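You operate a simulated robot arm through the tools that you are given. There is no shell and no other tool. Be economical: measure what you need, move in short steps, check, and stop when the job is done.

The job below is to be done with a simulated robot arm. You get a single attempt, and the scene is never put back.

Task
Measure 250 ml from the drinks jar into the purple mug.
Fine: draw it into the clear jug and pour it all into the mug; mug on the cork mat; jar lever shut, jug stood back, no spill.

Only the result counts: the job must be done as asked and must still hold three seconds after the hand-in. Knocking over, shifting, dropping, spilling or breaking anything else fails it.

Robot
A 7-joint arm with a two-finger parallel gripper, fixed in place. Base frame: the origin is at the foot of the arm, x ahead of it, y to its left, z up; the work surface is at about z = 762. Units: mm, degrees, N and s.
With the tool pointing down near the work surface it reaches from about 100 to 860 mm from the base axis. Its first joint turns from -115.0 to 115.0 degrees. Payload 3.91 kg.
The tool frame sits at the grasp point between the pads (the TCP): z along the fingers, y along the line on which they close. The tips reach 30 mm beyond it. The gripper opens to 110 mm. The fingers are 20 mm wide and 10 mm thick; the gripper's body (48 by 112 mm) begins 55 mm behind the TCP.
Orientation is that of the tool frame in the base frame, as a unit quaternion [w, x, y, z]. With the fingers straight down and closing along the base's y, the tool's x points along the base's -x, its y along +y and its z along -z.

Tools
- The arm moves only by the tool nudge_tool. Its argument "commands" is text: rows parted by semicolons, each of 7 numbers parted by spaces: the shift along the tool's x, y, z in mm, then the turn, a rotation vector about the tool's x, y, z in degrees, then the gripper command, from -1 (fully open) to 1 (shut), values between in proportion. In form: tx ty tz ax ay az hand; .... A call has 1 to 12 rows; each row shifts and turns the commanded pose from where the row before left it, along the tool's axes as they then stand. A row lasts 0.2 s, in which the tool goes at most 50 mm and 8.6 degrees; a call with a longer step from one row to the next is refused whole, and so is a gripper value outside its range. A pose out of reach is approached as far as the arm can. The call stops where the force on the tool passes 40 N (or 10 N more than at its start, if that is more) or the arm is blocked; 0.2 s more then pass. The fingers move at their own pace (about 153 mm/s each) and stop on an object; they squeeze with about 35 N. The grip force told is the motor's: it shows also when the fingers shut on nothing. Time passes only in rows, and 0.2 s behind the last, so rows that do not move let the fingers close. The reply holds the time, the measured pose of the TCP, the force on the tool along the base axes, the opening and the grip force, in the units named above and with some noise.
- Cameras (640 x 400 px; columns grow to the right, rows downward): "scene" is fixed at [399.2, -501.4, 1351.4]; the picture's right is [0.77, -0.63, 0.00], its down [-0.50, -0.61, -0.61] and it looks along [0.39, 0.47, -0.79] (base axes); focal length 214 px, centre (320, 200). "wrist" rides on the gripper at [72, 17, -103] in the tool frame; the picture's right is [-0.23, 0.97, 0.00], its down [-0.76, -0.18, -0.62] and it looks along [-0.61, -0.14, 0.78] (tool axes); focal length 222 px, centre (320, 200). There is no depth. A picture from a camera that has moved, and an enlarged one, comes with that camera's place and axes in the base frame and with its lens.
- camera(camera): a new picture of that camera. It takes no simulated time.
- lift_body(by): slides the trunk up (or, below 0, down) by that many mm; the arm rides with it, the base frame stays. It gives what a move gives, with no picture.
- zoom(camera, box): a new picture of the part [left, top, right, bottom] of that camera's present view, enlarged. It takes no simulated time.
- close_job(): hands the job in; it is judged then, once.

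Work in short steps. Places have to be worked out from the pictures, the camera data and where the tool is seen: move nearer, look again, correct. Check each grasp and each placing, and mend what went wrong. You have 120 turns and 68 pictures in all, those below and enlarged ones among them. Open the gripper and draw the arm clear of the work before you hand the job in, unless the task says otherwise; then end with one line.

The tools are called after "Emit:" as name(argument=value, ...) on one line, values as JSON. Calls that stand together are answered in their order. nudge_tool: Moves the arm, as the interface text tells. Its arguments: {"type":"object","properties":{"commands":{"type":"string"}},"required":["commands"]} The other tools are called the same way: lift_body (by) slides the trunk up or down; camera (camera) takes a picture; zoom (camera, box) takes an enlarged picture of a part of a camera's view; close_job () hands the job in.

At the start:

```text
time_s: 0.0
eef_pos: [645.6, -167.2, 1579.1]
tool_rot: [0.001, -0.001, 1.0, 0.0]
wrist_force: [-0.3, -0.2, 0.1]
grip_width: 109.9
grip_force: 0.0
trunk travel left (down, up): [-900.0, 90.0]
```

scene: 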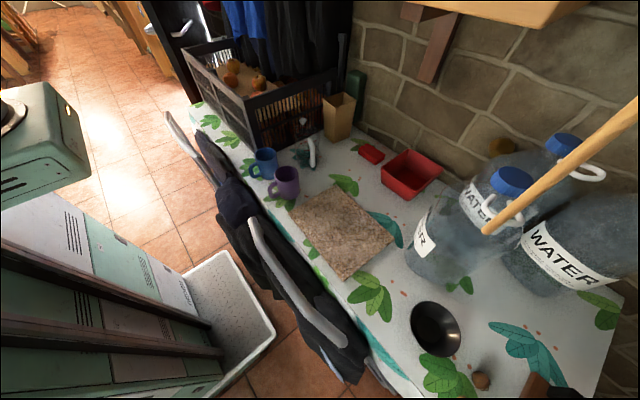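
wrist: 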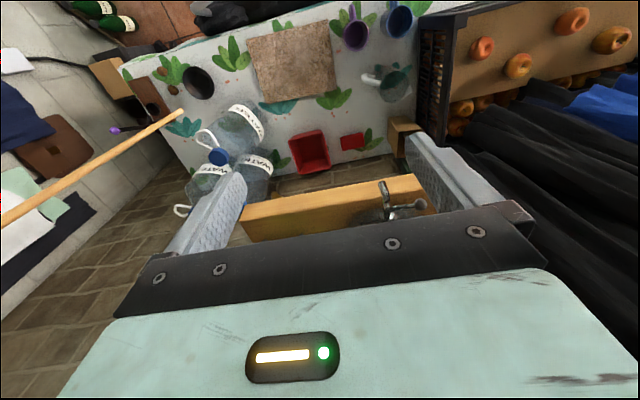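

I'll start by enlarging the views to identify the jar, the jug, the mug and the mat.

Emit:
zoom(camera="scene", box=[220, 80, 420, 205])

Emit:
zoom(camera="wrist", box=[230, 0, 450, 240])

```text
3.20 times, centred on (320, 142) of scene
camera zoom: at [399.2, -501.4, 1351.4], right [0.77, -0.63, 0.0], down [-0.5, -0.61, -0.61], along [0.39, 0.47, -0.79], focal length 686 px, centre (320, 384)
```

zoom: 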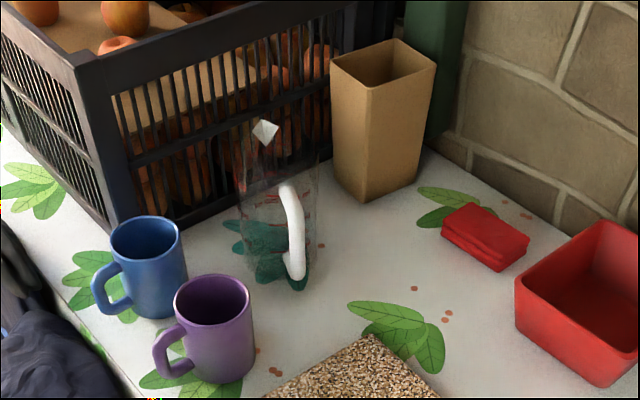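

```text
1.67 times, centred on (340, 120) of wrist
camera zoom: at [571.9, -149.4, 1681.2], right [0.23, 0.97, 0.0], down [0.76, -0.18, 0.62], along [0.61, -0.14, -0.78], focal length 370 px, centre (287, 333)
```

zoom: 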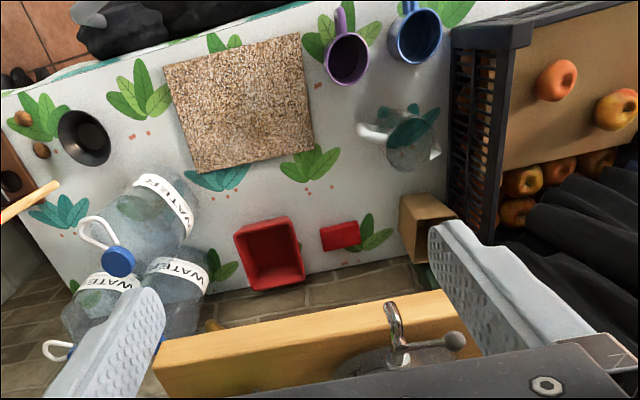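

The jar is apparently on the wall shelf with its tap overhanging. I'll lower the trunk a bit, then tilt the tool so the wrist camera looks at it from in front.

Emit:
lift_body(by=-130)

Emit:
nudge_tool(commands="40 15 0 0 -7.5 0 -1;30 15 0 0 -7.5 0 -1;20 15 0 0 -7.5 0 -1;0 15 -20 0 -7.5 0 -1;0 10 -20 0 -7.5 0 -1")

Emit:
camera(camera="wrist")

```text
time_s: 1.6
eef_pos: [645.7, -166.2, 1447.5]
tool_rot: [0.0, 0.0, 1.0, 0.0]
wrist_force: [0.4, 0.0, 0.8]
grip_width: 110.1
grip_force: 0.2
trunk travel left (down, up): [-770.0, 220.0]
```

```text
time_s: 2.8
eef_pos: [585.6, -130.8, 1421.8]
tool_rot: [0.259, 0.0, 0.966, 0.0]
wrist_force: [-0.3, 0.1, -0.1]
grip_width: 110.1
grip_force: 0.1
out of reach, approached as far as the arm can: row 4, 5
trunk travel left (down, up): [-770.0, 220.0]
```

```text
63 pictures are left
camera wrist: at [469.7, -112.9, 1474.1], right [0.2, 0.97, 0.11], down [0.35, -0.18, 0.92], along [0.92, -0.14, -0.37], focal length 222 px, centre (320, 200)
```

wrist: 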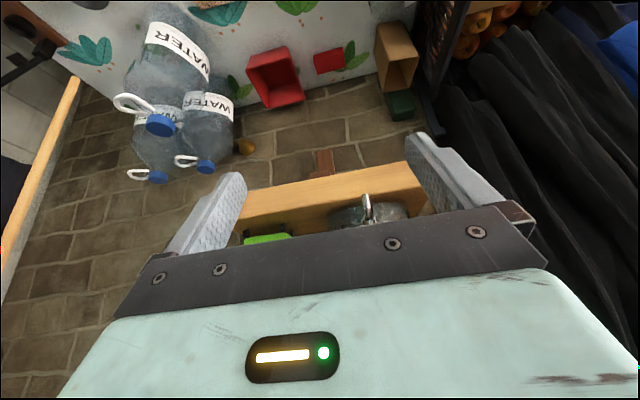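

The jar and tap are just hidden behind the gripper in this view. Raising the trunk should bring them into the clear part.

Emit:
lift_body(by=180)

Emit:
zoom(camera="wrist", box=[220, 20, 460, 220])

```text
time_s: 4.8
eef_pos: [584.8, -129.8, 1599.6]
tool_rot: [0.258, 0.0, 0.966, 0.0]
wrist_force: [-0.7, 0.0, -0.1]
grip_width: 109.9
grip_force: 0.1
trunk travel left (down, up): [-950.0, 40.0]
```

```text
2.00 times, centred on (340, 120) of wrist
camera zoom: at [469.9, -112.9, 1654.2], right [0.2, 0.97, 0.11], down [0.35, -0.18, 0.92], along [0.92, -0.14, -0.38], focal length 444 px, centre (280, 360)
```

zoom: 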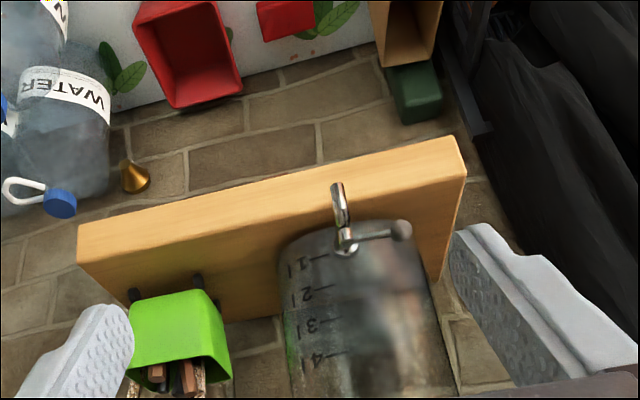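

The jar stands on the shelf with its tap at about (856,-91,1380), the spout pointing down and the lever knob to the +y side near (862,-32,1377). I'll enlarge the tap to see how the lever works.

Emit:
zoom(camera="wrist", box=[320, 90, 448, 170])

Emit:
zoom(camera="scene", box=[285, 110, 325, 180])

```text
5.00 times, centred on (384, 130) of wrist
camera zoom: at [469.9, -112.9, 1654.2], right [0.2, 0.97, 0.11], down [0.35, -0.18, 0.92], along [0.92, -0.14, -0.38], focal length 1111 px, centre (0, 550)
```

zoom: 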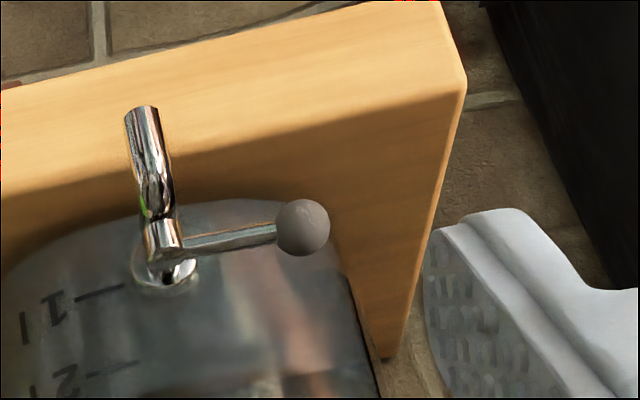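

```text
5.71 times, centred on (305, 145) of scene
camera zoom: at [399.2, -501.4, 1351.4], right [0.77, -0.63, 0.0], down [-0.5, -0.61, -0.61], along [0.39, 0.47, -0.79], focal length 1226 px, centre (406, 514)
```

zoom: 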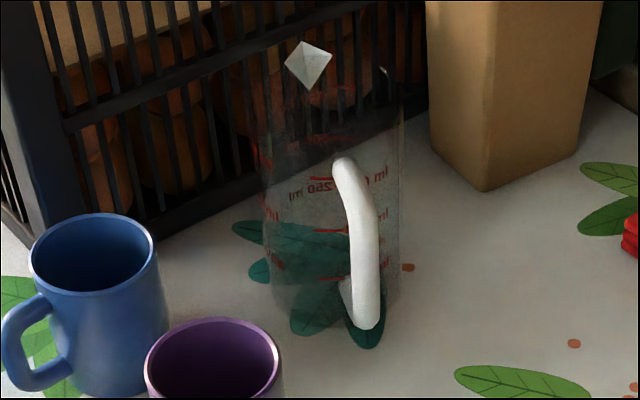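

The tap lever runs horizontally to +y, with the spout at about (845,-87,1325), over free table. The jug carries a 250 ml line, with its handle towards -y and its spout towards +y. Next I straighten the tool and go lower to look closely at the mugs and jug.

Emit:
nudge_tool(commands="0 20 0 0 7.5 0 -1;0 20 0 0 7.5 0 -1;0 20 0 0 7.5 0 -1;0 20 0 0 7.5 0 -1;0 40 0 0 0 0 -1")

Emit:
lift_body(by=-480)

Emit:
camera(camera="wrist")

```text
time_s: 6.0
eef_pos: [585.8, -10.4, 1600.6]
tool_rot: [-0.002, 0.001, 1.0, 0.0]
wrist_force: [0.0, -0.3, -0.1]
grip_width: 110.1
grip_force: 0.0
trunk travel left (down, up): [-950.0, 40.0]
```

```text
refused: -480 is not a number from -400 to 400
```

```text
59 pictures are left
camera wrist: at [511.9, 7.0, 1703.6], right [0.23, 0.97, 0.0], down [0.76, -0.18, 0.62], along [0.6, -0.14, -0.78], focal length 222 px, centre (320, 200)
```

wrist: 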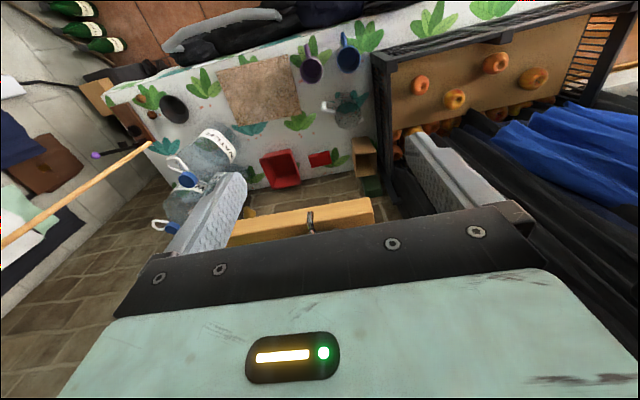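

The lift is limited to 400 mm per call, so I'll descend in two steps and take the close view.

Emit:
lift_body(by=-400)

Emit:
lift_body(by=-80)

Emit:
camera(camera="wrist")

```text
time_s: 9.8
eef_pos: [584.7, -9.3, 1199.7]
tool_rot: [-0.001, 0.001, 1.0, -0.001]
wrist_force: [0.5, 0.3, 0.5]
grip_width: 109.9
grip_force: 0.0
trunk travel left (down, up): [-550.0, 440.0]
```

```text
time_s: 11.0
eef_pos: [583.9, -10.2, 1119.9]
tool_rot: [-0.001, 0.0, 1.0, 0.0]
wrist_force: [-0.2, 0.2, -0.1]
grip_width: 110.2
grip_force: 0.0
trunk travel left (down, up): [-470.0, 520.0]
```

```text
58 pictures are left
camera wrist: at [511.6, 7.4, 1223.5], right [0.23, 0.97, 0.0], down [0.76, -0.18, 0.62], along [0.61, -0.14, -0.78], focal length 222 px, centre (320, 200)
```

wrist: 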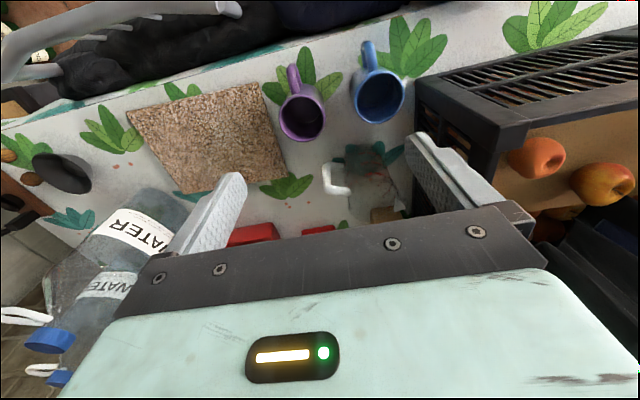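

The purple mug's rim is centred near (629,-50) at z≈842, the mat's centre is near (663,-267), and the blue mug clears it by about 50 mm. I move above the purple mug and look again.

Emit:
nudge_tool(commands="-23 -20 40 0 0 0 -1;-22 -20 40 0 0 0 -1;0 0 45 0 0 0 -1;0 0 45 0 0 0 -1;0 0 30 0 0 0 -1")

Emit:
camera(camera="wrist")

Emit:
zoom(camera="scene", box=[220, 80, 420, 205])

```text
refused: row 1 steps farther than a row can; nothing moved
```

```text
57 pictures are left
camera wrist: at [511.6, 7.4, 1223.5], right [0.23, 0.97, 0.0], down [0.76, -0.18, 0.62], along [0.61, -0.14, -0.78], focal length 222 px, centre (320, 200)
```

wrist: 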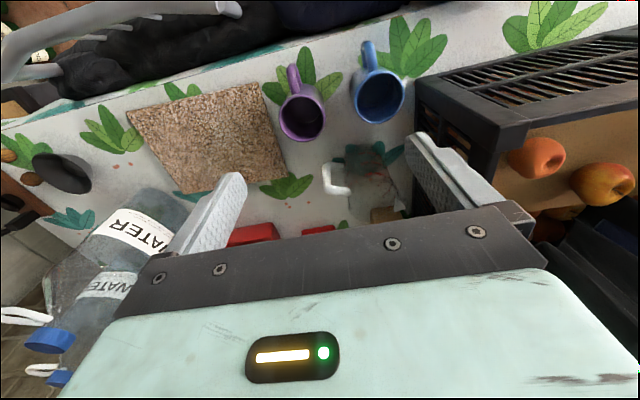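

```text
3.20 times, centred on (320, 142) of scene
camera zoom: at [399.2, -501.4, 1351.4], right [0.77, -0.63, 0.0], down [-0.5, -0.61, -0.61], along [0.39, 0.47, -0.79], focal length 686 px, centre (320, 384)
```

zoom: 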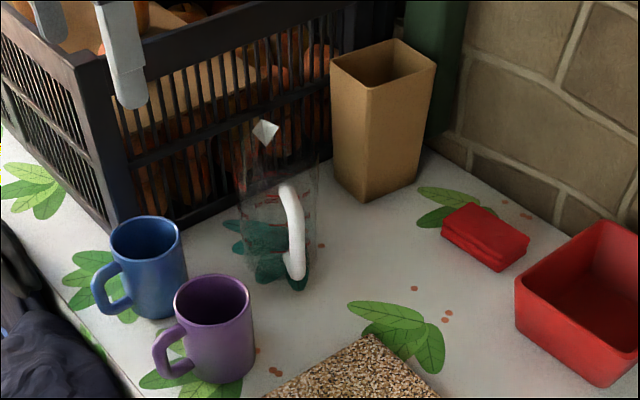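

One step was too long, so I split the rows and repeat the move.

Emit:
nudge_tool(commands="-23 -20 30 0 0 0 -1;-22 -20 30 0 0 0 -1;0 0 45 0 0 0 -1;0 0 45 0 0 0 -1;0 0 45 0 0 0 -1")

Emit:
camera(camera="wrist")

Emit:
zoom(camera="scene", box=[220, 80, 420, 205])

```text
time_s: 12.2
eef_pos: [631.7, -50.8, 923.3]
tool_rot: [0.0, 0.0, 1.0, -0.001]
wrist_force: [-0.3, 0.7, 0.3]
grip_width: 109.8
grip_force: 0.1
trunk travel left (down, up): [-470.0, 520.0]
```

```text
55 pictures are left
camera wrist: at [558.2, -33.4, 1027.5], right [0.23, 0.97, 0.0], down [0.76, -0.18, 0.62], along [0.61, -0.14, -0.78], focal length 222 px, centre (320, 200)
```

wrist: 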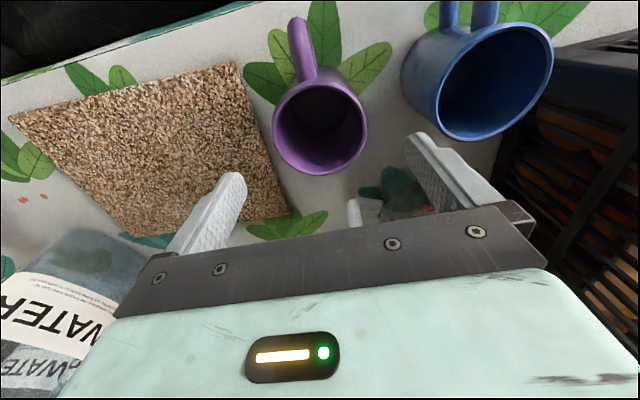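

```text
3.20 times, centred on (320, 142) of scene
camera zoom: at [399.2, -501.4, 1351.4], right [0.77, -0.63, 0.0], down [-0.5, -0.61, -0.61], along [0.39, 0.47, -0.79], focal length 686 px, centre (320, 384)
```

zoom: 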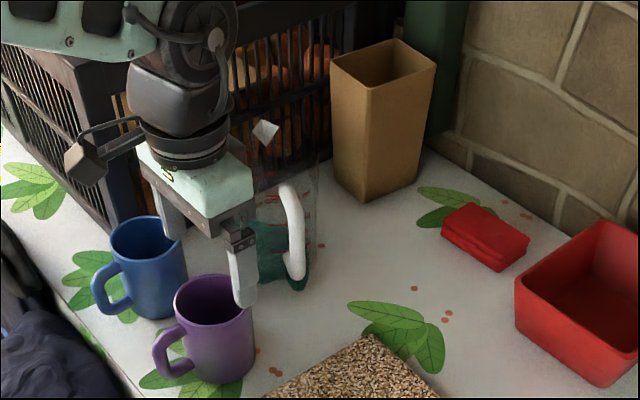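

The rim centre refines to about (620,-47) with a diameter of about 80 mm, and the blue mug is only about 26 mm away. I yaw 30° so the +y finger goes to the roomier side, narrow the opening to 100 mm, then descend.

Emit:
nudge_tool(commands="12 3 0 0 0 7.5 -0.82;0 0 0 0 0 7.5 -0.82;0 0 0 0 0 7.5 -0.82;0 0 0 0 0 7.5 -0.82;0 0 0 0 0 0 -0.82")

Emit:
camera(camera="wrist")

```text
time_s: 13.4
eef_pos: [618.0, -46.7, 925.7]
tool_rot: [0.0, 0.26, 0.966, 0.0]
wrist_force: [0.0, 0.4, 0.9]
grip_width: 100.1
grip_force: 0.0
trunk travel left (down, up): [-470.0, 520.0]
```

```text
53 pictures are left
camera wrist: at [562.7, 4.2, 1029.0], right [0.68, 0.73, 0.0], down [0.57, -0.54, 0.62], along [0.45, -0.43, -0.78], focal length 222 px, centre (320, 200)
```

wrist: 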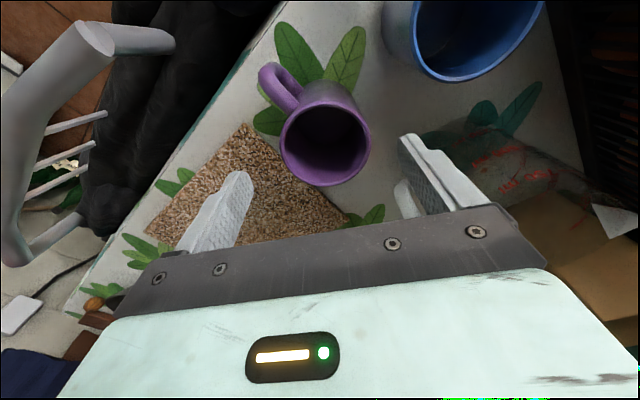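

The centre is confirmed at (622,-47). I descend to TCP z≈815 and close.

Emit:
nudge_tool(commands="-3 1 40 0 0 0 -0.82;0 0 40 0 0 0 -0.82;0 0 30 0 0 0 -0.82;0 0 0 0 0 0 1;0 0 0 0 0 0 1;0 0 0 0 0 0 1")

Emit:
zoom(camera="scene", box=[220, 80, 420, 205])

```text
time_s: 14.8
eef_pos: [620.7, -47.4, 814.9]
tool_rot: [-0.001, 0.259, 0.966, -0.001]
wrist_force: [-0.4, -0.3, 0.5]
grip_width: 76.5
grip_force: 34.3
trunk travel left (down, up): [-470.0, 520.0]
```

```text
3.20 times, centred on (320, 142) of scene
camera zoom: at [399.2, -501.4, 1351.4], right [0.77, -0.63, 0.0], down [-0.5, -0.61, -0.61], along [0.39, 0.47, -0.79], focal length 686 px, centre (320, 384)
```

zoom: 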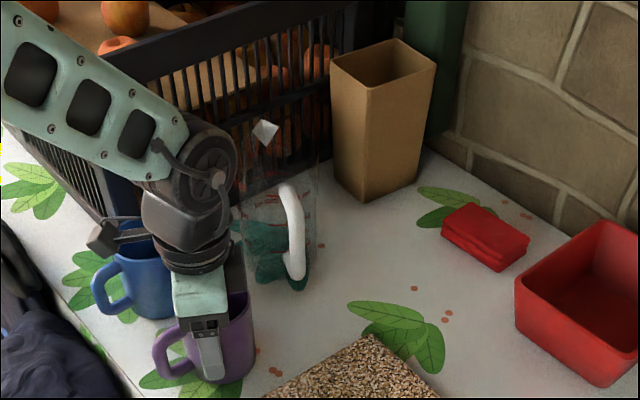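

The mug is held firmly (76.5 mm). I lift it 60 mm and carry it over the mat to about (650,-250).

Emit:
nudge_tool(commands="0 0 -30 0 0 0 1;0 0 -30 0 0 0 1;-25.3 -32.4 0 0 0 0 1;-25.3 -32.4 0 0 0 0 1;-25.3 -32.4 0 0 0 0 1;-25.3 -32.4 0 0 0 0 1;-25.3 -32.4 0 0 0 0 1;0 0 0 0 0 0 1")

Emit:
camera(camera="scene")

```text
time_s: 16.6
eef_pos: [647.4, -250.4, 876.0]
tool_rot: [-0.001, 0.258, 0.966, -0.001]
wrist_force: [0.2, 0.1, -3.2]
grip_width: 76.6
grip_force: 34.7
trunk travel left (down, up): [-470.0, 520.0]
```

```text
51 pictures are left
```

scene: 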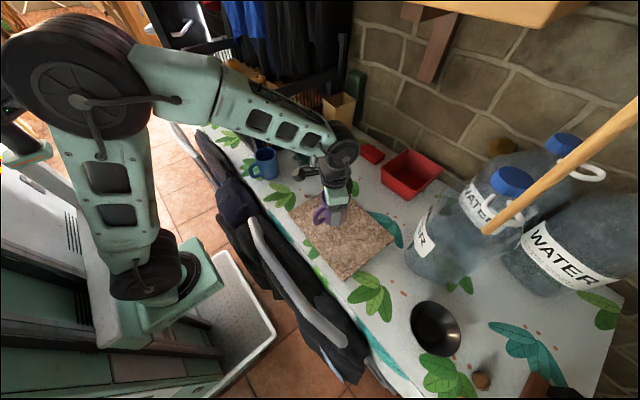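

The mug is over the mat and weighs about 3 N. I lower it gently until there is contact.

Emit:
nudge_tool(commands="0 0 30 0 0 0 1;0 0 18 0 0 0 1;0 0 3 0 0 0 1;0 0 0 0 0 0 1")

```text
time_s: 17.6
eef_pos: [649.6, -251.4, 823.6]
tool_rot: [-0.001, 0.259, 0.966, 0.0]
wrist_force: [-1.5, 0.1, 8.1]
grip_width: 76.3
grip_force: 34.9
trunk travel left (down, up): [-470.0, 520.0]
```

The mug is down on the mat (8 N upward). I release it and rise straight up, then look.

Emit:
nudge_tool(commands="0 0 -1 0 0 0 -0.8;0 0 0 0 0 0 -0.8;0 0 -40 0 0 0 -0.8;0 0 -45 0 0 0 -0.8;0 0 -45 0 0 0 -0.8;0 0 0 0 0 0 -1")

Emit:
camera(camera="wrist")

```text
time_s: 19.0
eef_pos: [648.4, -253.4, 952.4]
tool_rot: [-0.001, 0.259, 0.966, 0.0]
wrist_force: [1.2, -0.4, 0.5]
grip_width: 110.0
grip_force: 0.2
trunk travel left (down, up): [-470.0, 520.0]
```

```text
50 pictures are left
camera wrist: at [592.9, -201.4, 1056.3], right [0.68, 0.73, 0.0], down [0.57, -0.53, 0.62], along [0.45, -0.43, -0.78], focal length 222 px, centre (320, 200)
```

wrist: 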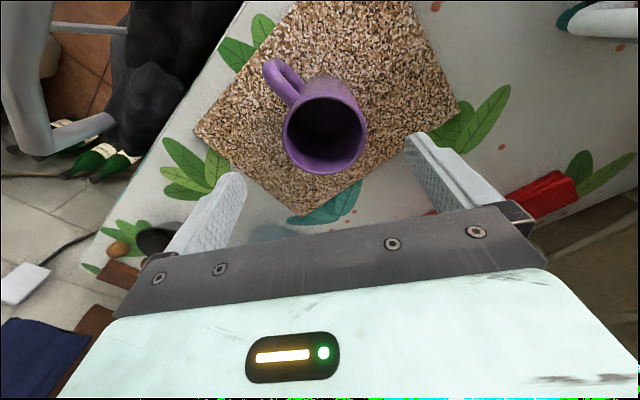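

The mug stands on the mat. Now I raise and yaw to -90° so that the fingers close along x and the camera looks to +y, for inspecting and grasping the jug.

Emit:
nudge_tool(commands="0 0 -40 0 0 -8.5 -1;0 0 -40 0 0 -8.5 -1;0 0 -40 0 0 -8.5 -1;0 0 0 0 0 -8.5 -1;0 0 0 0 0 -8.5 -1;0 0 0 0 0 -8.5 -1;0 0 0 0 0 -8.5 -1;0 0 0 0 0 -8.5 -1;0 0 0 0 0 -8.5 -1;0 0 0 0 0 -8.5 -1;0 0 0 0 0 -8.5 -1;0 0 0 0 0 -8.5 -1")

Emit:
nudge_tool(commands="0 0 0 0 0 -8.5 -1;0 0 0 0 0 -8.5 -1;-30 -30 0 0 0 0 -1;-30 -30 0 0 0 0 -1;-30 -30 0 0 0 0 -1;-30 -10 0 0 0 0 -1")

Emit:
camera(camera="wrist")

```text
time_s: 21.6
eef_pos: [648.9, -250.9, 1075.2]
tool_rot: [0.0, -0.589, 0.808, 0.001]
wrist_force: [0.2, -0.9, 0.8]
grip_width: 109.8
grip_force: 0.1
trunk travel left (down, up): [-470.0, 520.0]
```

```text
time_s: 23.0
eef_pos: [751.1, -131.9, 1075.9]
tool_rot: [-0.001, -0.7, 0.714, 0.0]
wrist_force: [0.1, -0.9, 0.6]
grip_width: 110.1
grip_force: 0.1
trunk travel left (down, up): [-470.0, 520.0]
```

```text
49 pictures are left
camera wrist: at [731.9, -203.6, 1179.7], right [-0.97, 0.25, 0.0], down [0.19, 0.76, 0.62], along [0.15, 0.6, -0.78], focal length 222 px, centre (320, 200)
```

wrist: 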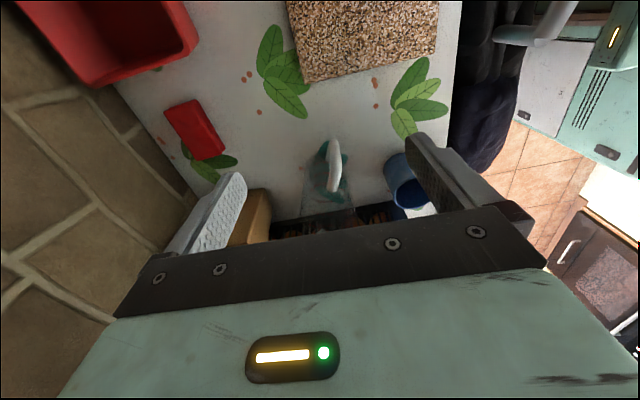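

The jug is in view behind the gripper; I enlarge it.

Emit:
zoom(camera="wrist", box=[270, 120, 398, 240])

```text
3.33 times, centred on (334, 180) of wrist
camera zoom: at [731.9, -203.6, 1179.7], right [-0.97, 0.25, 0.0], down [0.19, 0.76, 0.62], along [0.15, 0.6, -0.78], focal length 740 px, centre (273, 267)
```

zoom: 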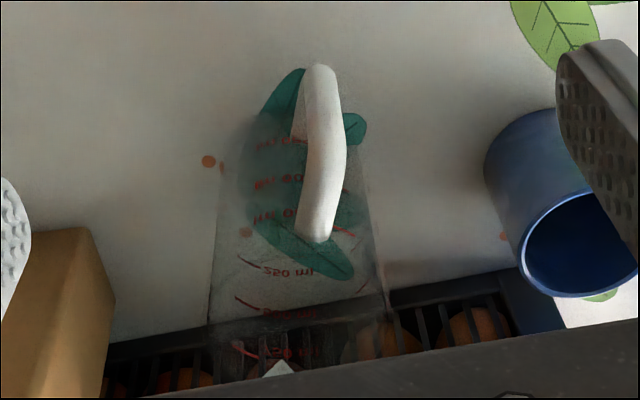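

From two views: the jug's spout tip is near (799,79,906), the handle top near (759,-12,908), the axis near (780,37) and the rim about 95 mm wide. Before grasping it, I dry-run the pouring tilt in free air above the mat to confirm the arm can do it.

Emit:
nudge_tool(commands="42 25 0 0 0 0 -1;42 25 0 0 0 0 -1;42 25 0 0 0 0 -1;42 25 0 0 0 0 -1;0 0 0 0 8.5 0 -1;0 0 0 0 8.5 0 -1;0 0 0 0 8.5 0 -1;0 0 0 0 8.5 0 -1;0 0 0 0 8.5 0 -1;0 0 0 0 8.5 0 -1;0 0 0 0 8.5 0 -1;0 0 0 0 8.5 0 -1")

Emit:
nudge_tool(commands="0 0 0 0 8.5 0 -1;0 0 0 0 8.5 0 -1;0 0 0 0 8.5 0 -1;0 0 0 0 8.5 0 -1;0 0 0 0 8.5 0 -1;0 0 0 0 8.5 0 -1;0 0 0 0 8.5 0 -1;0 0 0 0 0 0 -1")

Emit:
camera(camera="scene")

```text
time_s: 25.6
eef_pos: [649.2, -301.0, 1075.6]
tool_rot: [-0.399, -0.581, 0.59, -0.393]
wrist_force: [0.1, 0.0, 0.0]
grip_width: 110.1
grip_force: 0.1
trunk travel left (down, up): [-470.0, 520.0]
```

```text
time_s: 27.4
eef_pos: [648.8, -299.9, 1076.0]
tool_rot: [0.641, 0.31, -0.315, 0.628]
wrist_force: [-0.2, 0.5, -0.3]
grip_width: 110.0
grip_force: 0.0
trunk travel left (down, up): [-470.0, 520.0]
```

```text
47 pictures are left
```

scene: 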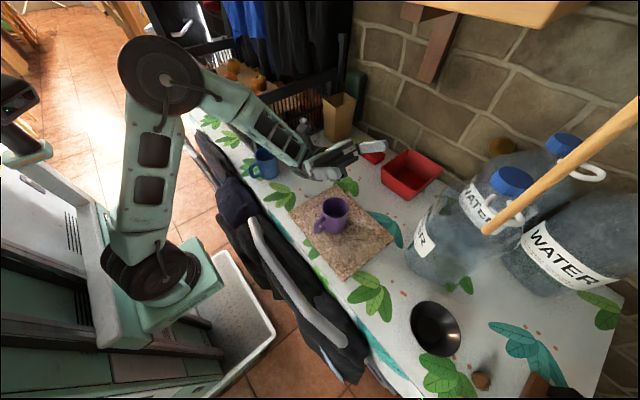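

The 127° pour tilt works. I undo the tilt, then go over the jug with the yaw aligned to its spout-handle axis.

Emit:
nudge_tool(commands="0 0 0 0 -8.5 0 -1;0 0 0 0 -8.5 0 -1;0 0 0 0 -8.5 0 -1;0 0 0 0 -8.5 0 -1;0 0 0 0 -8.5 0 -1;0 0 0 0 -8.5 0 -1;0 0 0 0 -8.5 0 -1;0 0 0 0 -8.5 0 -1;0 0 0 0 -8.5 0 -1;0 0 0 0 -8.5 0 -1;0 0 0 0 -8.5 0 -1;0 0 0 0 -8.5 0 -1")

Emit:
nudge_tool(commands="0 0 0 0 -8.5 0 -1;0 0 0 0 -8.5 0 -1;0 0 0 0 -8.5 0 -1;-42 -14 0 0 0 0 -1;-42 -14 0 0 0 0 -1;-42 -14 0 0 0 0 -1;-42 -14 0 0 0 0 -1;-42 -20 0 0 0 0 -1;-42 -20 0 0 0 0 -1")

Emit:
nudge_tool(commands="-30 -17 0 0 0 7.6 -1;0 0 0 0 0 7.7 -1;0 0 0 0 0 7.7 -1;0 0 30 0 0 0 -1;0 0 30 0 0 0 -1;0 0 0 0 0 0 -1")

Emit:
camera(camera="wrist")

Emit:
zoom(camera="scene", box=[260, 70, 380, 190])

```text
time_s: 30.0
eef_pos: [649.2, -299.1, 1075.5]
tool_rot: [-0.158, -0.684, 0.696, -0.153]
wrist_force: [0.3, -0.2, 0.2]
grip_width: 109.8
grip_force: 0.1
trunk travel left (down, up): [-470.0, 520.0]
```

```text
time_s: 32.0
eef_pos: [752.8, -48.1, 1077.7]
tool_rot: [-0.001, -0.7, 0.714, 0.0]
wrist_force: [-0.4, -0.1, 1.5]
grip_width: 109.7
grip_force: 0.0
trunk travel left (down, up): [-470.0, 520.0]
```

```text
time_s: 33.4
eef_pos: [765.1, -18.5, 1014.7]
tool_rot: [0.001, -0.545, 0.839, 0.0]
wrist_force: [0.4, 0.7, -0.4]
grip_width: 110.2
grip_force: 0.1
trunk travel left (down, up): [-470.0, 520.0]
```

```text
46 pictures are left
camera wrist: at [719.7, -76.6, 1118.8], right [-0.8, 0.6, 0.0], down [0.47, 0.62, 0.62], along [0.38, 0.5, -0.78], focal length 222 px, centre (320, 200)
```

wrist: 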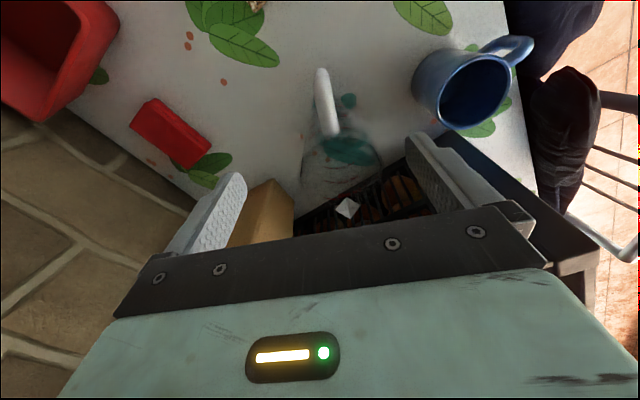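

```text
3.33 times, centred on (320, 130) of scene
camera zoom: at [399.2, -501.4, 1351.4], right [0.77, -0.63, 0.0], down [-0.5, -0.61, -0.61], along [0.39, 0.47, -0.79], focal length 715 px, centre (320, 433)
```

zoom: 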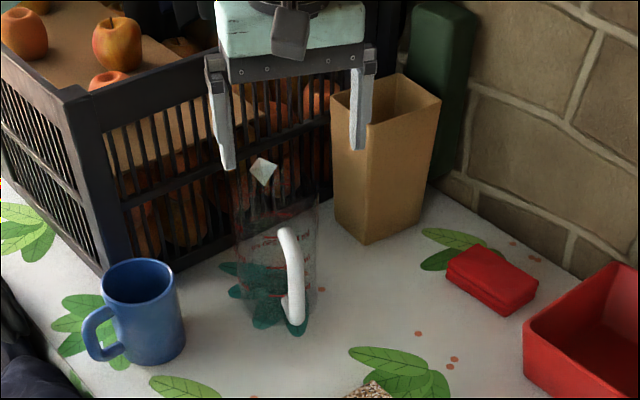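

The yaw matches the jug's axis (direction about (0.38,0.92)), and I put its centre at about (781,41). I move over it at z≈950 (tips still above the rim) and check.

Emit:
nudge_tool(commands="-30 5 20 0 0 0 -1;-31 5 20 0 0 0 -1;0 0 22 0 0 0 -1;0 0 0 0 0 0 -1")

Emit:
camera(camera="wrist")

Emit:
zoom(camera="scene", box=[260, 70, 380, 190])

```text
time_s: 34.4
eef_pos: [782.3, 42.5, 953.4]
tool_rot: [0.0, -0.545, 0.838, 0.0]
wrist_force: [0.8, -0.4, -0.5]
grip_width: 110.0
grip_force: 0.1
trunk travel left (down, up): [-470.0, 520.0]
```

```text
44 pictures are left
camera wrist: at [737.0, -15.9, 1055.7], right [-0.8, 0.6, 0.0], down [0.47, 0.62, 0.62], along [0.38, 0.5, -0.78], focal length 222 px, centre (320, 200)
```

wrist: 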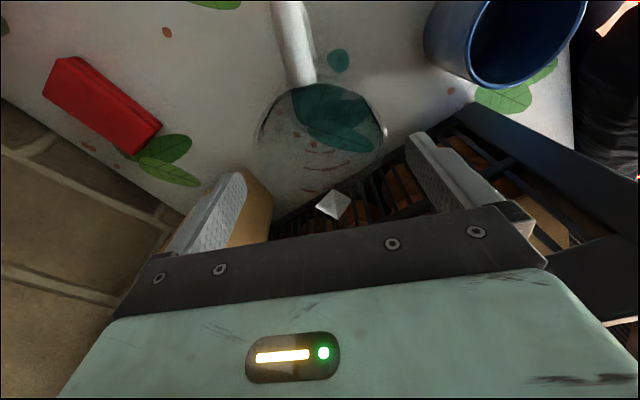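

```text
3.33 times, centred on (320, 130) of scene
camera zoom: at [399.2, -501.4, 1351.4], right [0.77, -0.63, 0.0], down [-0.5, -0.61, -0.61], along [0.39, 0.47, -0.79], focal length 715 px, centre (320, 433)
```

zoom: 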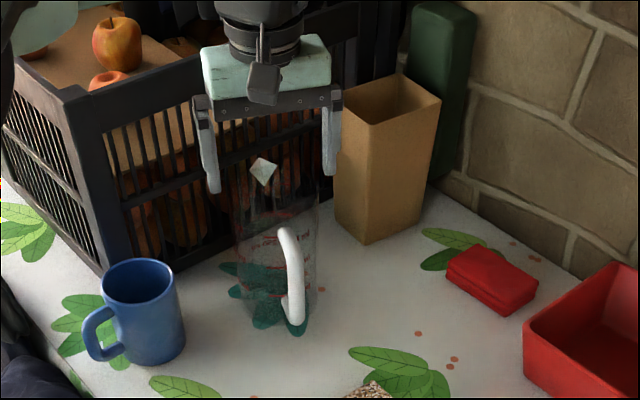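

The rim is about 93 mm wide, centred near (778,39). I shift slightly, descend to TCP z≈870 around the body, and close.

Emit:
nudge_tool(commands="4 3 20 0 0 0 -1;0 0 30 0 0 0 -1;0 0 33 0 0 0 -1;0 0 0 0 0 0 1;0 0 0 0 0 0 1;0 0 0 0 0 0 1")

Emit:
zoom(camera="scene", box=[260, 70, 380, 190])

```text
time_s: 35.8
eef_pos: [778.3, 37.8, 870.2]
tool_rot: [0.0, -0.545, 0.839, 0.0]
wrist_force: [1.4, -2.1, 6.2]
grip_width: 94.5
grip_force: 35.1
trunk travel left (down, up): [-470.0, 520.0]
```

```text
3.33 times, centred on (320, 130) of scene
camera zoom: at [399.2, -501.4, 1351.4], right [0.77, -0.63, 0.0], down [-0.5, -0.61, -0.61], along [0.39, 0.47, -0.79], focal length 715 px, centre (320, 433)
```

zoom: 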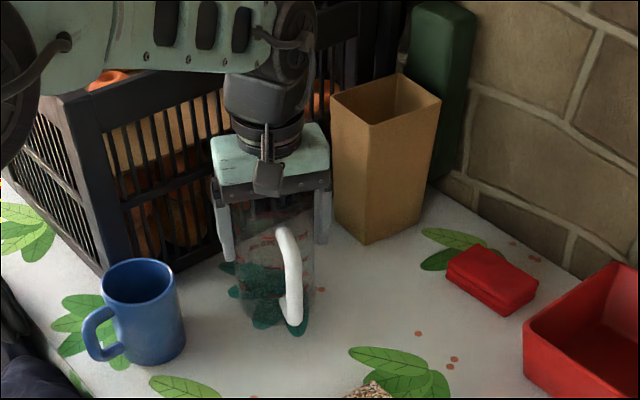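

The jug is gripped (94.5 mm) at (778,38,870), yaw -66°. I'll remember that pose for standing it back. Now I lift a little and check the hold.

Emit:
nudge_tool(commands="0 0 -15 0 0 0 1;0 0 -25 0 0 0 1;0 0 0 0 0 0 1")

Emit:
camera(camera="scene")

```text
time_s: 36.6
eef_pos: [778.3, 39.4, 909.5]
tool_rot: [-0.001, -0.545, 0.838, 0.001]
wrist_force: [-1.1, 0.8, 0.0]
grip_width: 94.0
grip_force: 35.7
trunk travel left (down, up): [-470.0, 520.0]
```

```text
41 pictures are left
```

scene: 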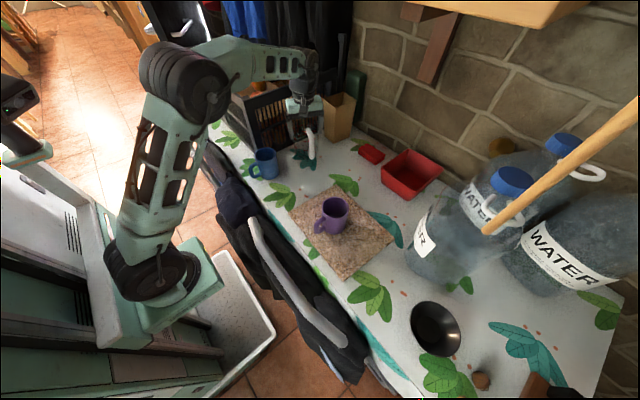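

The wrist force shows little weight, so I zoom in to see whether the jug actually rose.

Emit:
zoom(camera="scene", box=[260, 70, 380, 190])

```text
3.33 times, centred on (320, 130) of scene
camera zoom: at [399.2, -501.4, 1351.4], right [0.77, -0.63, 0.0], down [-0.5, -0.61, -0.61], along [0.39, 0.47, -0.79], focal length 715 px, centre (320, 433)
```

zoom: 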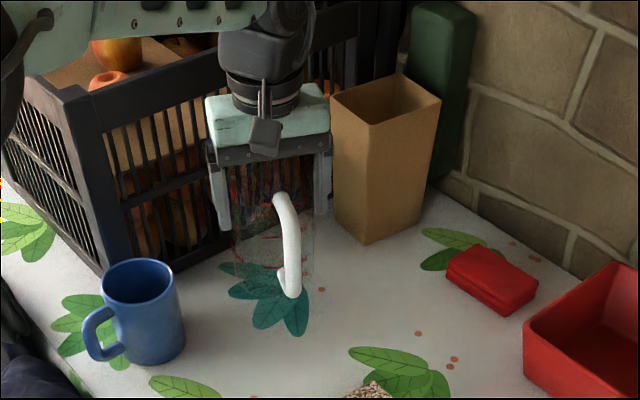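

The jug is lifted clear. I carry it to about (845,-88), which I estimate to be straight under the tap spout, and lower it.

Emit:
nudge_tool(commands="22 -28 0 0 0 0 1;22 -28 0 0 0 0 1;22 -28 0 0 0 0 1;22.8 -28.9 0 0 0 0 1;0 0 25 0 0 0 1;0 0 11 0 0 0 1;0 0 2 0 0 0 1;0 0 0 0 0 0 1")

Emit:
zoom(camera="scene", box=[270, 60, 430, 200])

```text
time_s: 38.4
eef_pos: [845.7, -88.1, 871.3]
tool_rot: [-0.001, -0.545, 0.839, 0.001]
wrist_force: [0.0, 0.2, -0.2]
grip_width: 94.2
grip_force: 35.4
trunk travel left (down, up): [-470.0, 520.0]
```

```text
2.86 times, centred on (350, 130) of scene
camera zoom: at [399.2, -501.4, 1351.4], right [0.77, -0.63, 0.0], down [-0.5, -0.61, -0.61], along [0.39, 0.47, -0.79], focal length 613 px, centre (234, 400)
```

zoom: 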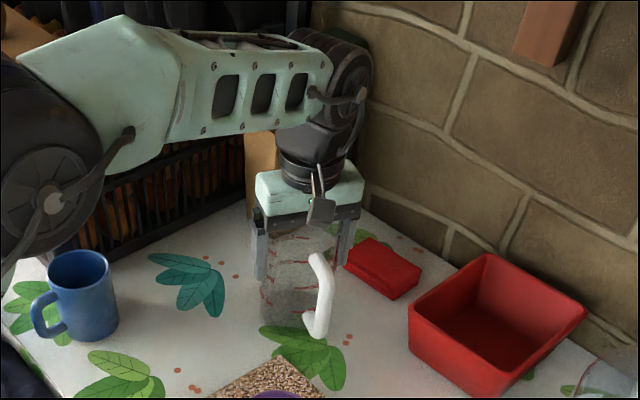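

The jug is just above the table. I lower in small steps until it touches.

Emit:
nudge_tool(commands="0 0 1 0 0 0 1;0 0 1 0 0 0 1;0 0 0 0 0 0 1")

```text
time_s: 39.2
eef_pos: [844.4, -89.0, 870.2]
tool_rot: [0.0, -0.545, 0.838, 0.0]
wrist_force: [0.1, -0.4, 1.2]
grip_width: 94.2
grip_force: 34.9
trunk travel left (down, up): [-470.0, 520.0]
```

It is at the original grasp height with slight contact, so I release and rise straight up to clear the rim.

Emit:
nudge_tool(commands="0 0 0.7 0 0 0 1;0 0 0 0 0 0 -1;0 0 0 0 0 0 -1;0 0 -30 0 0 0 -1;0 0 -45 0 0 0 -1;0 0 -45 0 0 0 -1;0 0 -20 0 0 0 -1")

Emit:
camera(camera="wrist")

```text
time_s: 40.8
eef_pos: [846.7, -88.3, 1009.9]
tool_rot: [-0.001, -0.545, 0.839, 0.0]
wrist_force: [0.5, -0.5, -0.1]
grip_width: 109.8
grip_force: 0.0
trunk travel left (down, up): [-470.0, 520.0]
```

```text
38 pictures are left
camera wrist: at [801.3, -147.0, 1112.5], right [-0.8, 0.6, 0.0], down [0.47, 0.62, 0.62], along [0.37, 0.5, -0.78], focal length 222 px, centre (320, 200)
```

wrist: 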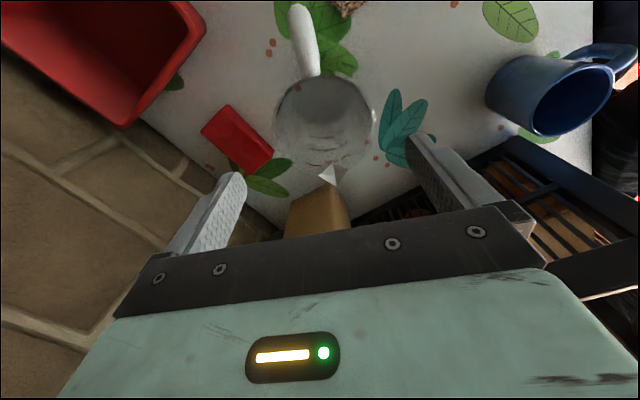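

The jug stands under the tap and is empty. I withdraw in -x, clear of the shelf, and turn back to the standard yaw. Then I rise to inspect the tap.

Emit:
nudge_tool(commands="15 33.4 0 0 0 0 -1;15 33.4 0 0 0 0 -1;15 33.4 0 0 0 0 -1;15 33.4 0 0 0 8 -1;0 0 0 0 0 8.3 -1;0 0 0 0 0 8.3 -1;0 0 0 0 0 8.3 -1;0 0 0 0 0 8.3 -1;0 0 0 0 0 8.3 -1;0 0 0 0 0 8.3 -1;0 0 0 0 0 8.3 -1")

Emit:
lift_body(by=400)

Emit:
nudge_tool(commands="0 0 0 0 -8 0 -1;0 0 0 0 -8 0 -1;0 0 0 0 -8 0 -1;0 0 0 0 -8 0 -1;0 0 0 0 -8 0 -1;0 0 -5 0 -5 0 -1;0 0 -5 0 0 0 -1")

Emit:
camera(camera="wrist")

```text
time_s: 43.2
eef_pos: [697.6, -87.9, 1010.3]
tool_rot: [-0.001, 0.003, 1.0, 0.0]
wrist_force: [0.3, -1.1, -0.4]
grip_width: 110.3
grip_force: 0.0
trunk travel left (down, up): [-470.0, 520.0]
```

```text
time_s: 47.0
eef_pos: [699.3, -90.4, 1408.9]
tool_rot: [-0.001, 0.001, 1.0, -0.001]
wrist_force: [-0.4, 0.9, 0.3]
grip_width: 110.2
grip_force: 0.0
trunk travel left (down, up): [-870.0, 120.0]
```

```text
time_s: 48.6
eef_pos: [691.3, -90.5, 1416.5]
tool_rot: [0.383, 0.001, 0.924, 0.0]
wrist_force: [0.8, -0.8, 0.1]
grip_width: 110.0
grip_force: 0.0
trunk travel left (down, up): [-870.0, 120.0]
```

```text
37 pictures are left
camera wrist: at [566.0, -72.0, 1438.7], right [0.16, 0.97, 0.16], down [0.1, -0.18, 0.98], along [0.98, -0.14, -0.12], focal length 222 px, centre (320, 200)
```

wrist: 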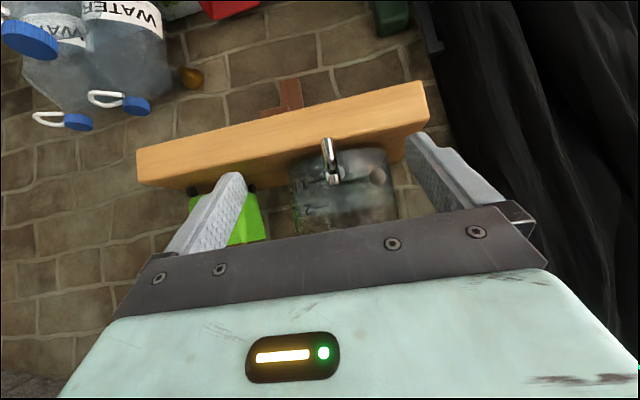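

The tap is visible from the front; I enlarge to see the lever's pivot and get better coordinates.

Emit:
zoom(camera="wrist", box=[280, 125, 408, 205])

```text
5.00 times, centred on (344, 165) of wrist
camera zoom: at [566.0, -72.0, 1438.7], right [0.16, 0.97, 0.16], down [0.1, -0.18, 0.98], along [0.98, -0.14, -0.12], focal length 1111 px, centre (200, 375)
```

zoom: 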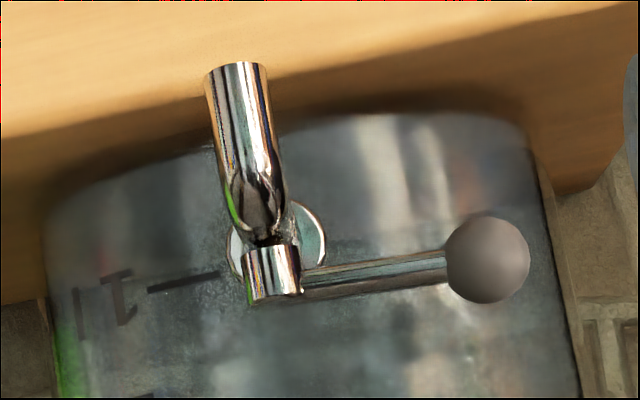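

The lever sits on a vertical-axis cap at about (843,-90,1382) with its knob at (844,-37,1388). So it swings horizontally, most likely toward me (-x) to open. The spout tip leans out to x≈825, so I take a steep view to pin the tip against the jug below.

Emit:
nudge_tool(commands="0 0 0 0 8 0 -1;0 0 0 0 8 0 -1;0 0 0 0 8 0 -1;0 0 0 0 8 0 -1;0 0 0 0 8 0 -1;0 0 0 0 5 0 -1;0 0 0 0 0 0 -1")

Emit:
lift_body(by=120)

Emit:
nudge_tool(commands="-30 0 0 0 0 0 -1;-30 0 0 0 0 0 -1;0 0 0 0 0 0 -1")

Emit:
zoom(camera="wrist", box=[250, 60, 410, 220])

```text
time_s: 50.2
eef_pos: [693.3, -89.0, 1417.6]
tool_rot: [0.0, 0.002, 1.0, 0.0]
wrist_force: [0.2, 0.5, -0.6]
grip_width: 110.1
grip_force: 0.0
trunk travel left (down, up): [-870.0, 120.0]
```

```text
time_s: 51.7
eef_pos: [692.5, -89.7, 1536.2]
tool_rot: [-0.002, 0.001, 1.0, -0.001]
wrist_force: [0.1, -0.1, 0.8]
grip_width: 109.9
grip_force: 0.0
trunk travel left (down, up): [-990.0, 0.0]
```

```text
time_s: 52.5
eef_pos: [752.4, -89.0, 1536.0]
tool_rot: [-0.001, 0.001, 1.0, 0.0]
wrist_force: [0.5, 0.0, -0.1]
grip_width: 110.1
grip_force: 0.1
trunk travel left (down, up): [-990.0, 0.0]
```

```text
2.50 times, centred on (330, 140) of wrist
camera zoom: at [679.1, -72.1, 1639.8], right [0.23, 0.97, 0.0], down [0.76, -0.18, 0.62], along [0.61, -0.14, -0.78], focal length 555 px, centre (295, 350)
```

zoom: 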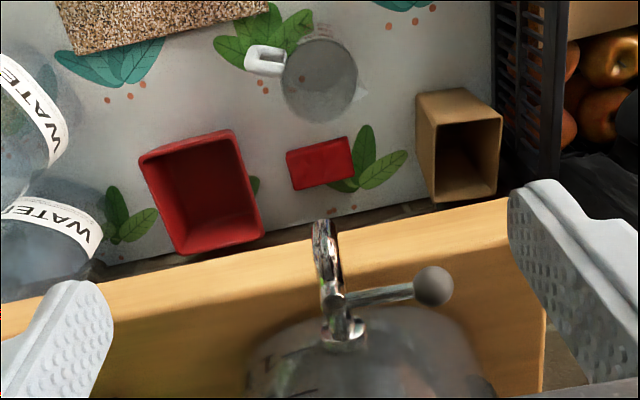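

The spout tip is at about (831,-89,1332) and the jug's mouth is centred near (848,-82), about 19 mm off. I'll re-centre the jug about 20 mm toward me for margin. First I back off, lower and re-align.

Emit:
nudge_tool(commands="30 0 0 0 0 0 -1;30 0 0 0 0 0 -1;0 0 0 0 0 0 -1")

Emit:
lift_body(by=-400)

Emit:
lift_body(by=-120)

Emit:
nudge_tool(commands="0 0 0 0 0 -8.25 -1;0 0 0 0 0 -8.25 -1;0 0 0 0 0 -8.25 -1;0 0 0 0 0 -8.25 -1;0 0 0 0 0 -8.25 -1;0 0 0 0 0 -8.25 -1;0 0 0 0 0 -8.25 -1;0 0 0 0 0 -8.25 -1;-21 -46 0 0 0 0 -1;-21 -45 0 0 0 0 -1;-21 -45 0 0 0 0 -1;0 0 0 0 0 0 -1")

Emit:
camera(camera="wrist")

```text
time_s: 53.3
eef_pos: [690.1, -88.7, 1537.1]
tool_rot: [-0.002, 0.001, 1.0, 0.0]
wrist_force: [-0.1, 0.2, -0.2]
grip_width: 109.9
grip_force: 0.1
trunk travel left (down, up): [-990.0, 0.0]
```

```text
time_s: 57.1
eef_pos: [690.9, -89.0, 1136.6]
tool_rot: [-0.002, 0.0, 1.0, 0.0]
wrist_force: [0.9, -1.3, -0.8]
grip_width: 110.1
grip_force: 0.1
trunk travel left (down, up): [-590.0, 400.0]
```

```text
time_s: 58.6
eef_pos: [690.0, -89.7, 1015.6]
tool_rot: [-0.001, 0.002, 1.0, 0.0]
wrist_force: [-0.8, -0.8, -0.1]
grip_width: 109.9
grip_force: 0.0
trunk travel left (down, up): [-470.0, 520.0]
```

```text
refused: row 9 steps farther than a row can; nothing moved
```

```text
34 pictures are left
camera wrist: at [617.5, -71.9, 1119.6], right [0.23, 0.97, 0.0], down [0.76, -0.18, 0.62], along [0.61, -0.14, -0.78], focal length 222 px, centre (320, 200)
```

wrist: 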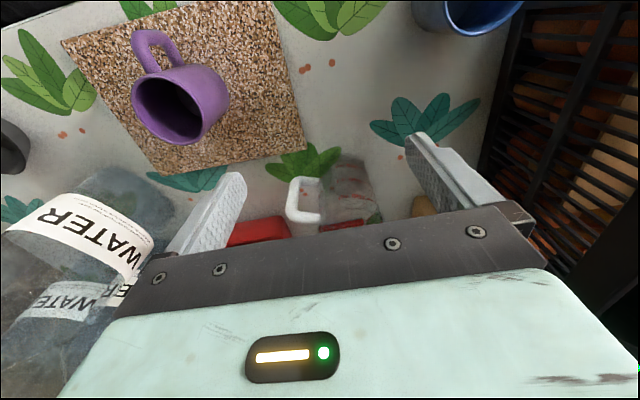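

The step was too long again; I repeat it with four smaller rows.

Emit:
nudge_tool(commands="0 0 0 0 0 -8.25 -1;0 0 0 0 0 -8.25 -1;0 0 0 0 0 -8.25 -1;0 0 0 0 0 -8.25 -1;0 0 0 0 0 -8.25 -1;0 0 0 0 0 -8.25 -1;0 0 0 0 0 -8.25 -1;0 0 0 0 0 -8.25 -1;-16 -35.3 0 0 0 0 -1;-16 -35.3 0 0 0 0 -1;-16 -35.3 0 0 0 0 -1;-16 -35.3 0 0 0 0 -1")

Emit:
camera(camera="wrist")

```text
time_s: 61.2
eef_pos: [844.3, -89.1, 1015.9]
tool_rot: [-0.002, -0.544, 0.839, 0.0]
wrist_force: [-0.8, -0.3, 0.4]
grip_width: 110.0
grip_force: 0.0
trunk travel left (down, up): [-470.0, 520.0]
```

```text
33 pictures are left
camera wrist: at [798.5, -147.7, 1119.7], right [-0.8, 0.61, 0.0], down [0.47, 0.62, 0.62], along [0.38, 0.5, -0.78], focal length 222 px, centre (320, 200)
```

wrist: 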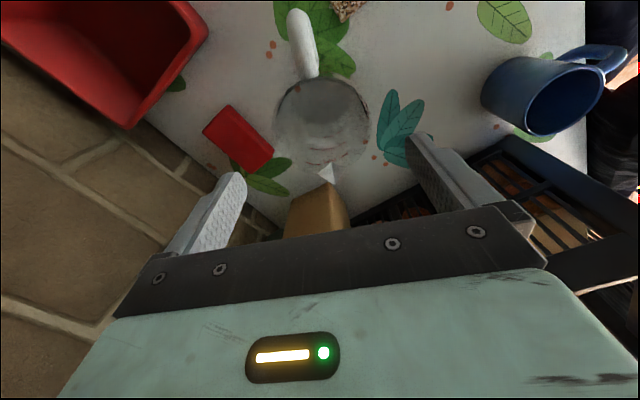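

The alignment is the same as when I released it. I descend, grip, lift 12 mm, shift by (-20,-4), lower and release.

Emit:
nudge_tool(commands="0 0 40 0 0 0 -1;0 0 40 0 0 0 -1;0 0 40 0 0 0 -1;0 0 25.4 0 0 0 -1;0 0 0 0 0 0 1;0 0 0 0 0 0 1;0 0 0 0 0 0 1;0 0 -12 0 0 0 1;6 8.5 0 0 0 0 1;5.8 8.2 0 0 0 0 1;0 0 0 0 0 0 1")

Emit:
nudge_tool(commands="0 0 8 0 0 0 1;0 0 3 0 0 0 1;0 0 1 0 0 0 1;0 0 0.7 0 0 0 1;0 0 0 0 0 0 1")

```text
time_s: 63.6
eef_pos: [824.1, -93.9, 881.8]
tool_rot: [-0.001, -0.544, 0.839, 0.001]
wrist_force: [-0.5, -0.4, -1.1]
grip_width: 94.2
grip_force: 35.2
trunk travel left (down, up): [-470.0, 520.0]
```

```text
time_s: 64.8
eef_pos: [825.0, -92.2, 869.9]
tool_rot: [-0.001, -0.544, 0.839, 0.001]
wrist_force: [0.7, 0.1, -1.4]
grip_width: 94.3
grip_force: 35.1
trunk travel left (down, up): [-470.0, 520.0]
```

There is still no clear contact; I lower by another millimetre or so.

Emit:
nudge_tool(commands="0 0 0.8 0 0 0 1;0 0 0 0 0 0 1;0 0 0 0 0 0 1")

```text
time_s: 65.6
eef_pos: [824.3, -91.9, 868.9]
tool_rot: [-0.001, -0.544, 0.839, 0.001]
wrist_force: [-0.3, 0.4, -0.5]
grip_width: 94.3
grip_force: 35.0
trunk travel left (down, up): [-470.0, 520.0]
```

Emit:
nudge_tool(commands="0 0 0.8 0 0 0 1;0 0 0 0 0 0 1;0 0 0 0 0 0 1")

```text
time_s: 66.4
eef_pos: [824.8, -93.3, 867.3]
tool_rot: [0.0, -0.544, 0.839, 0.0]
wrist_force: [1.8, -0.8, 4.7]
grip_width: 94.3
grip_force: 34.6
trunk travel left (down, up): [-470.0, 520.0]
```

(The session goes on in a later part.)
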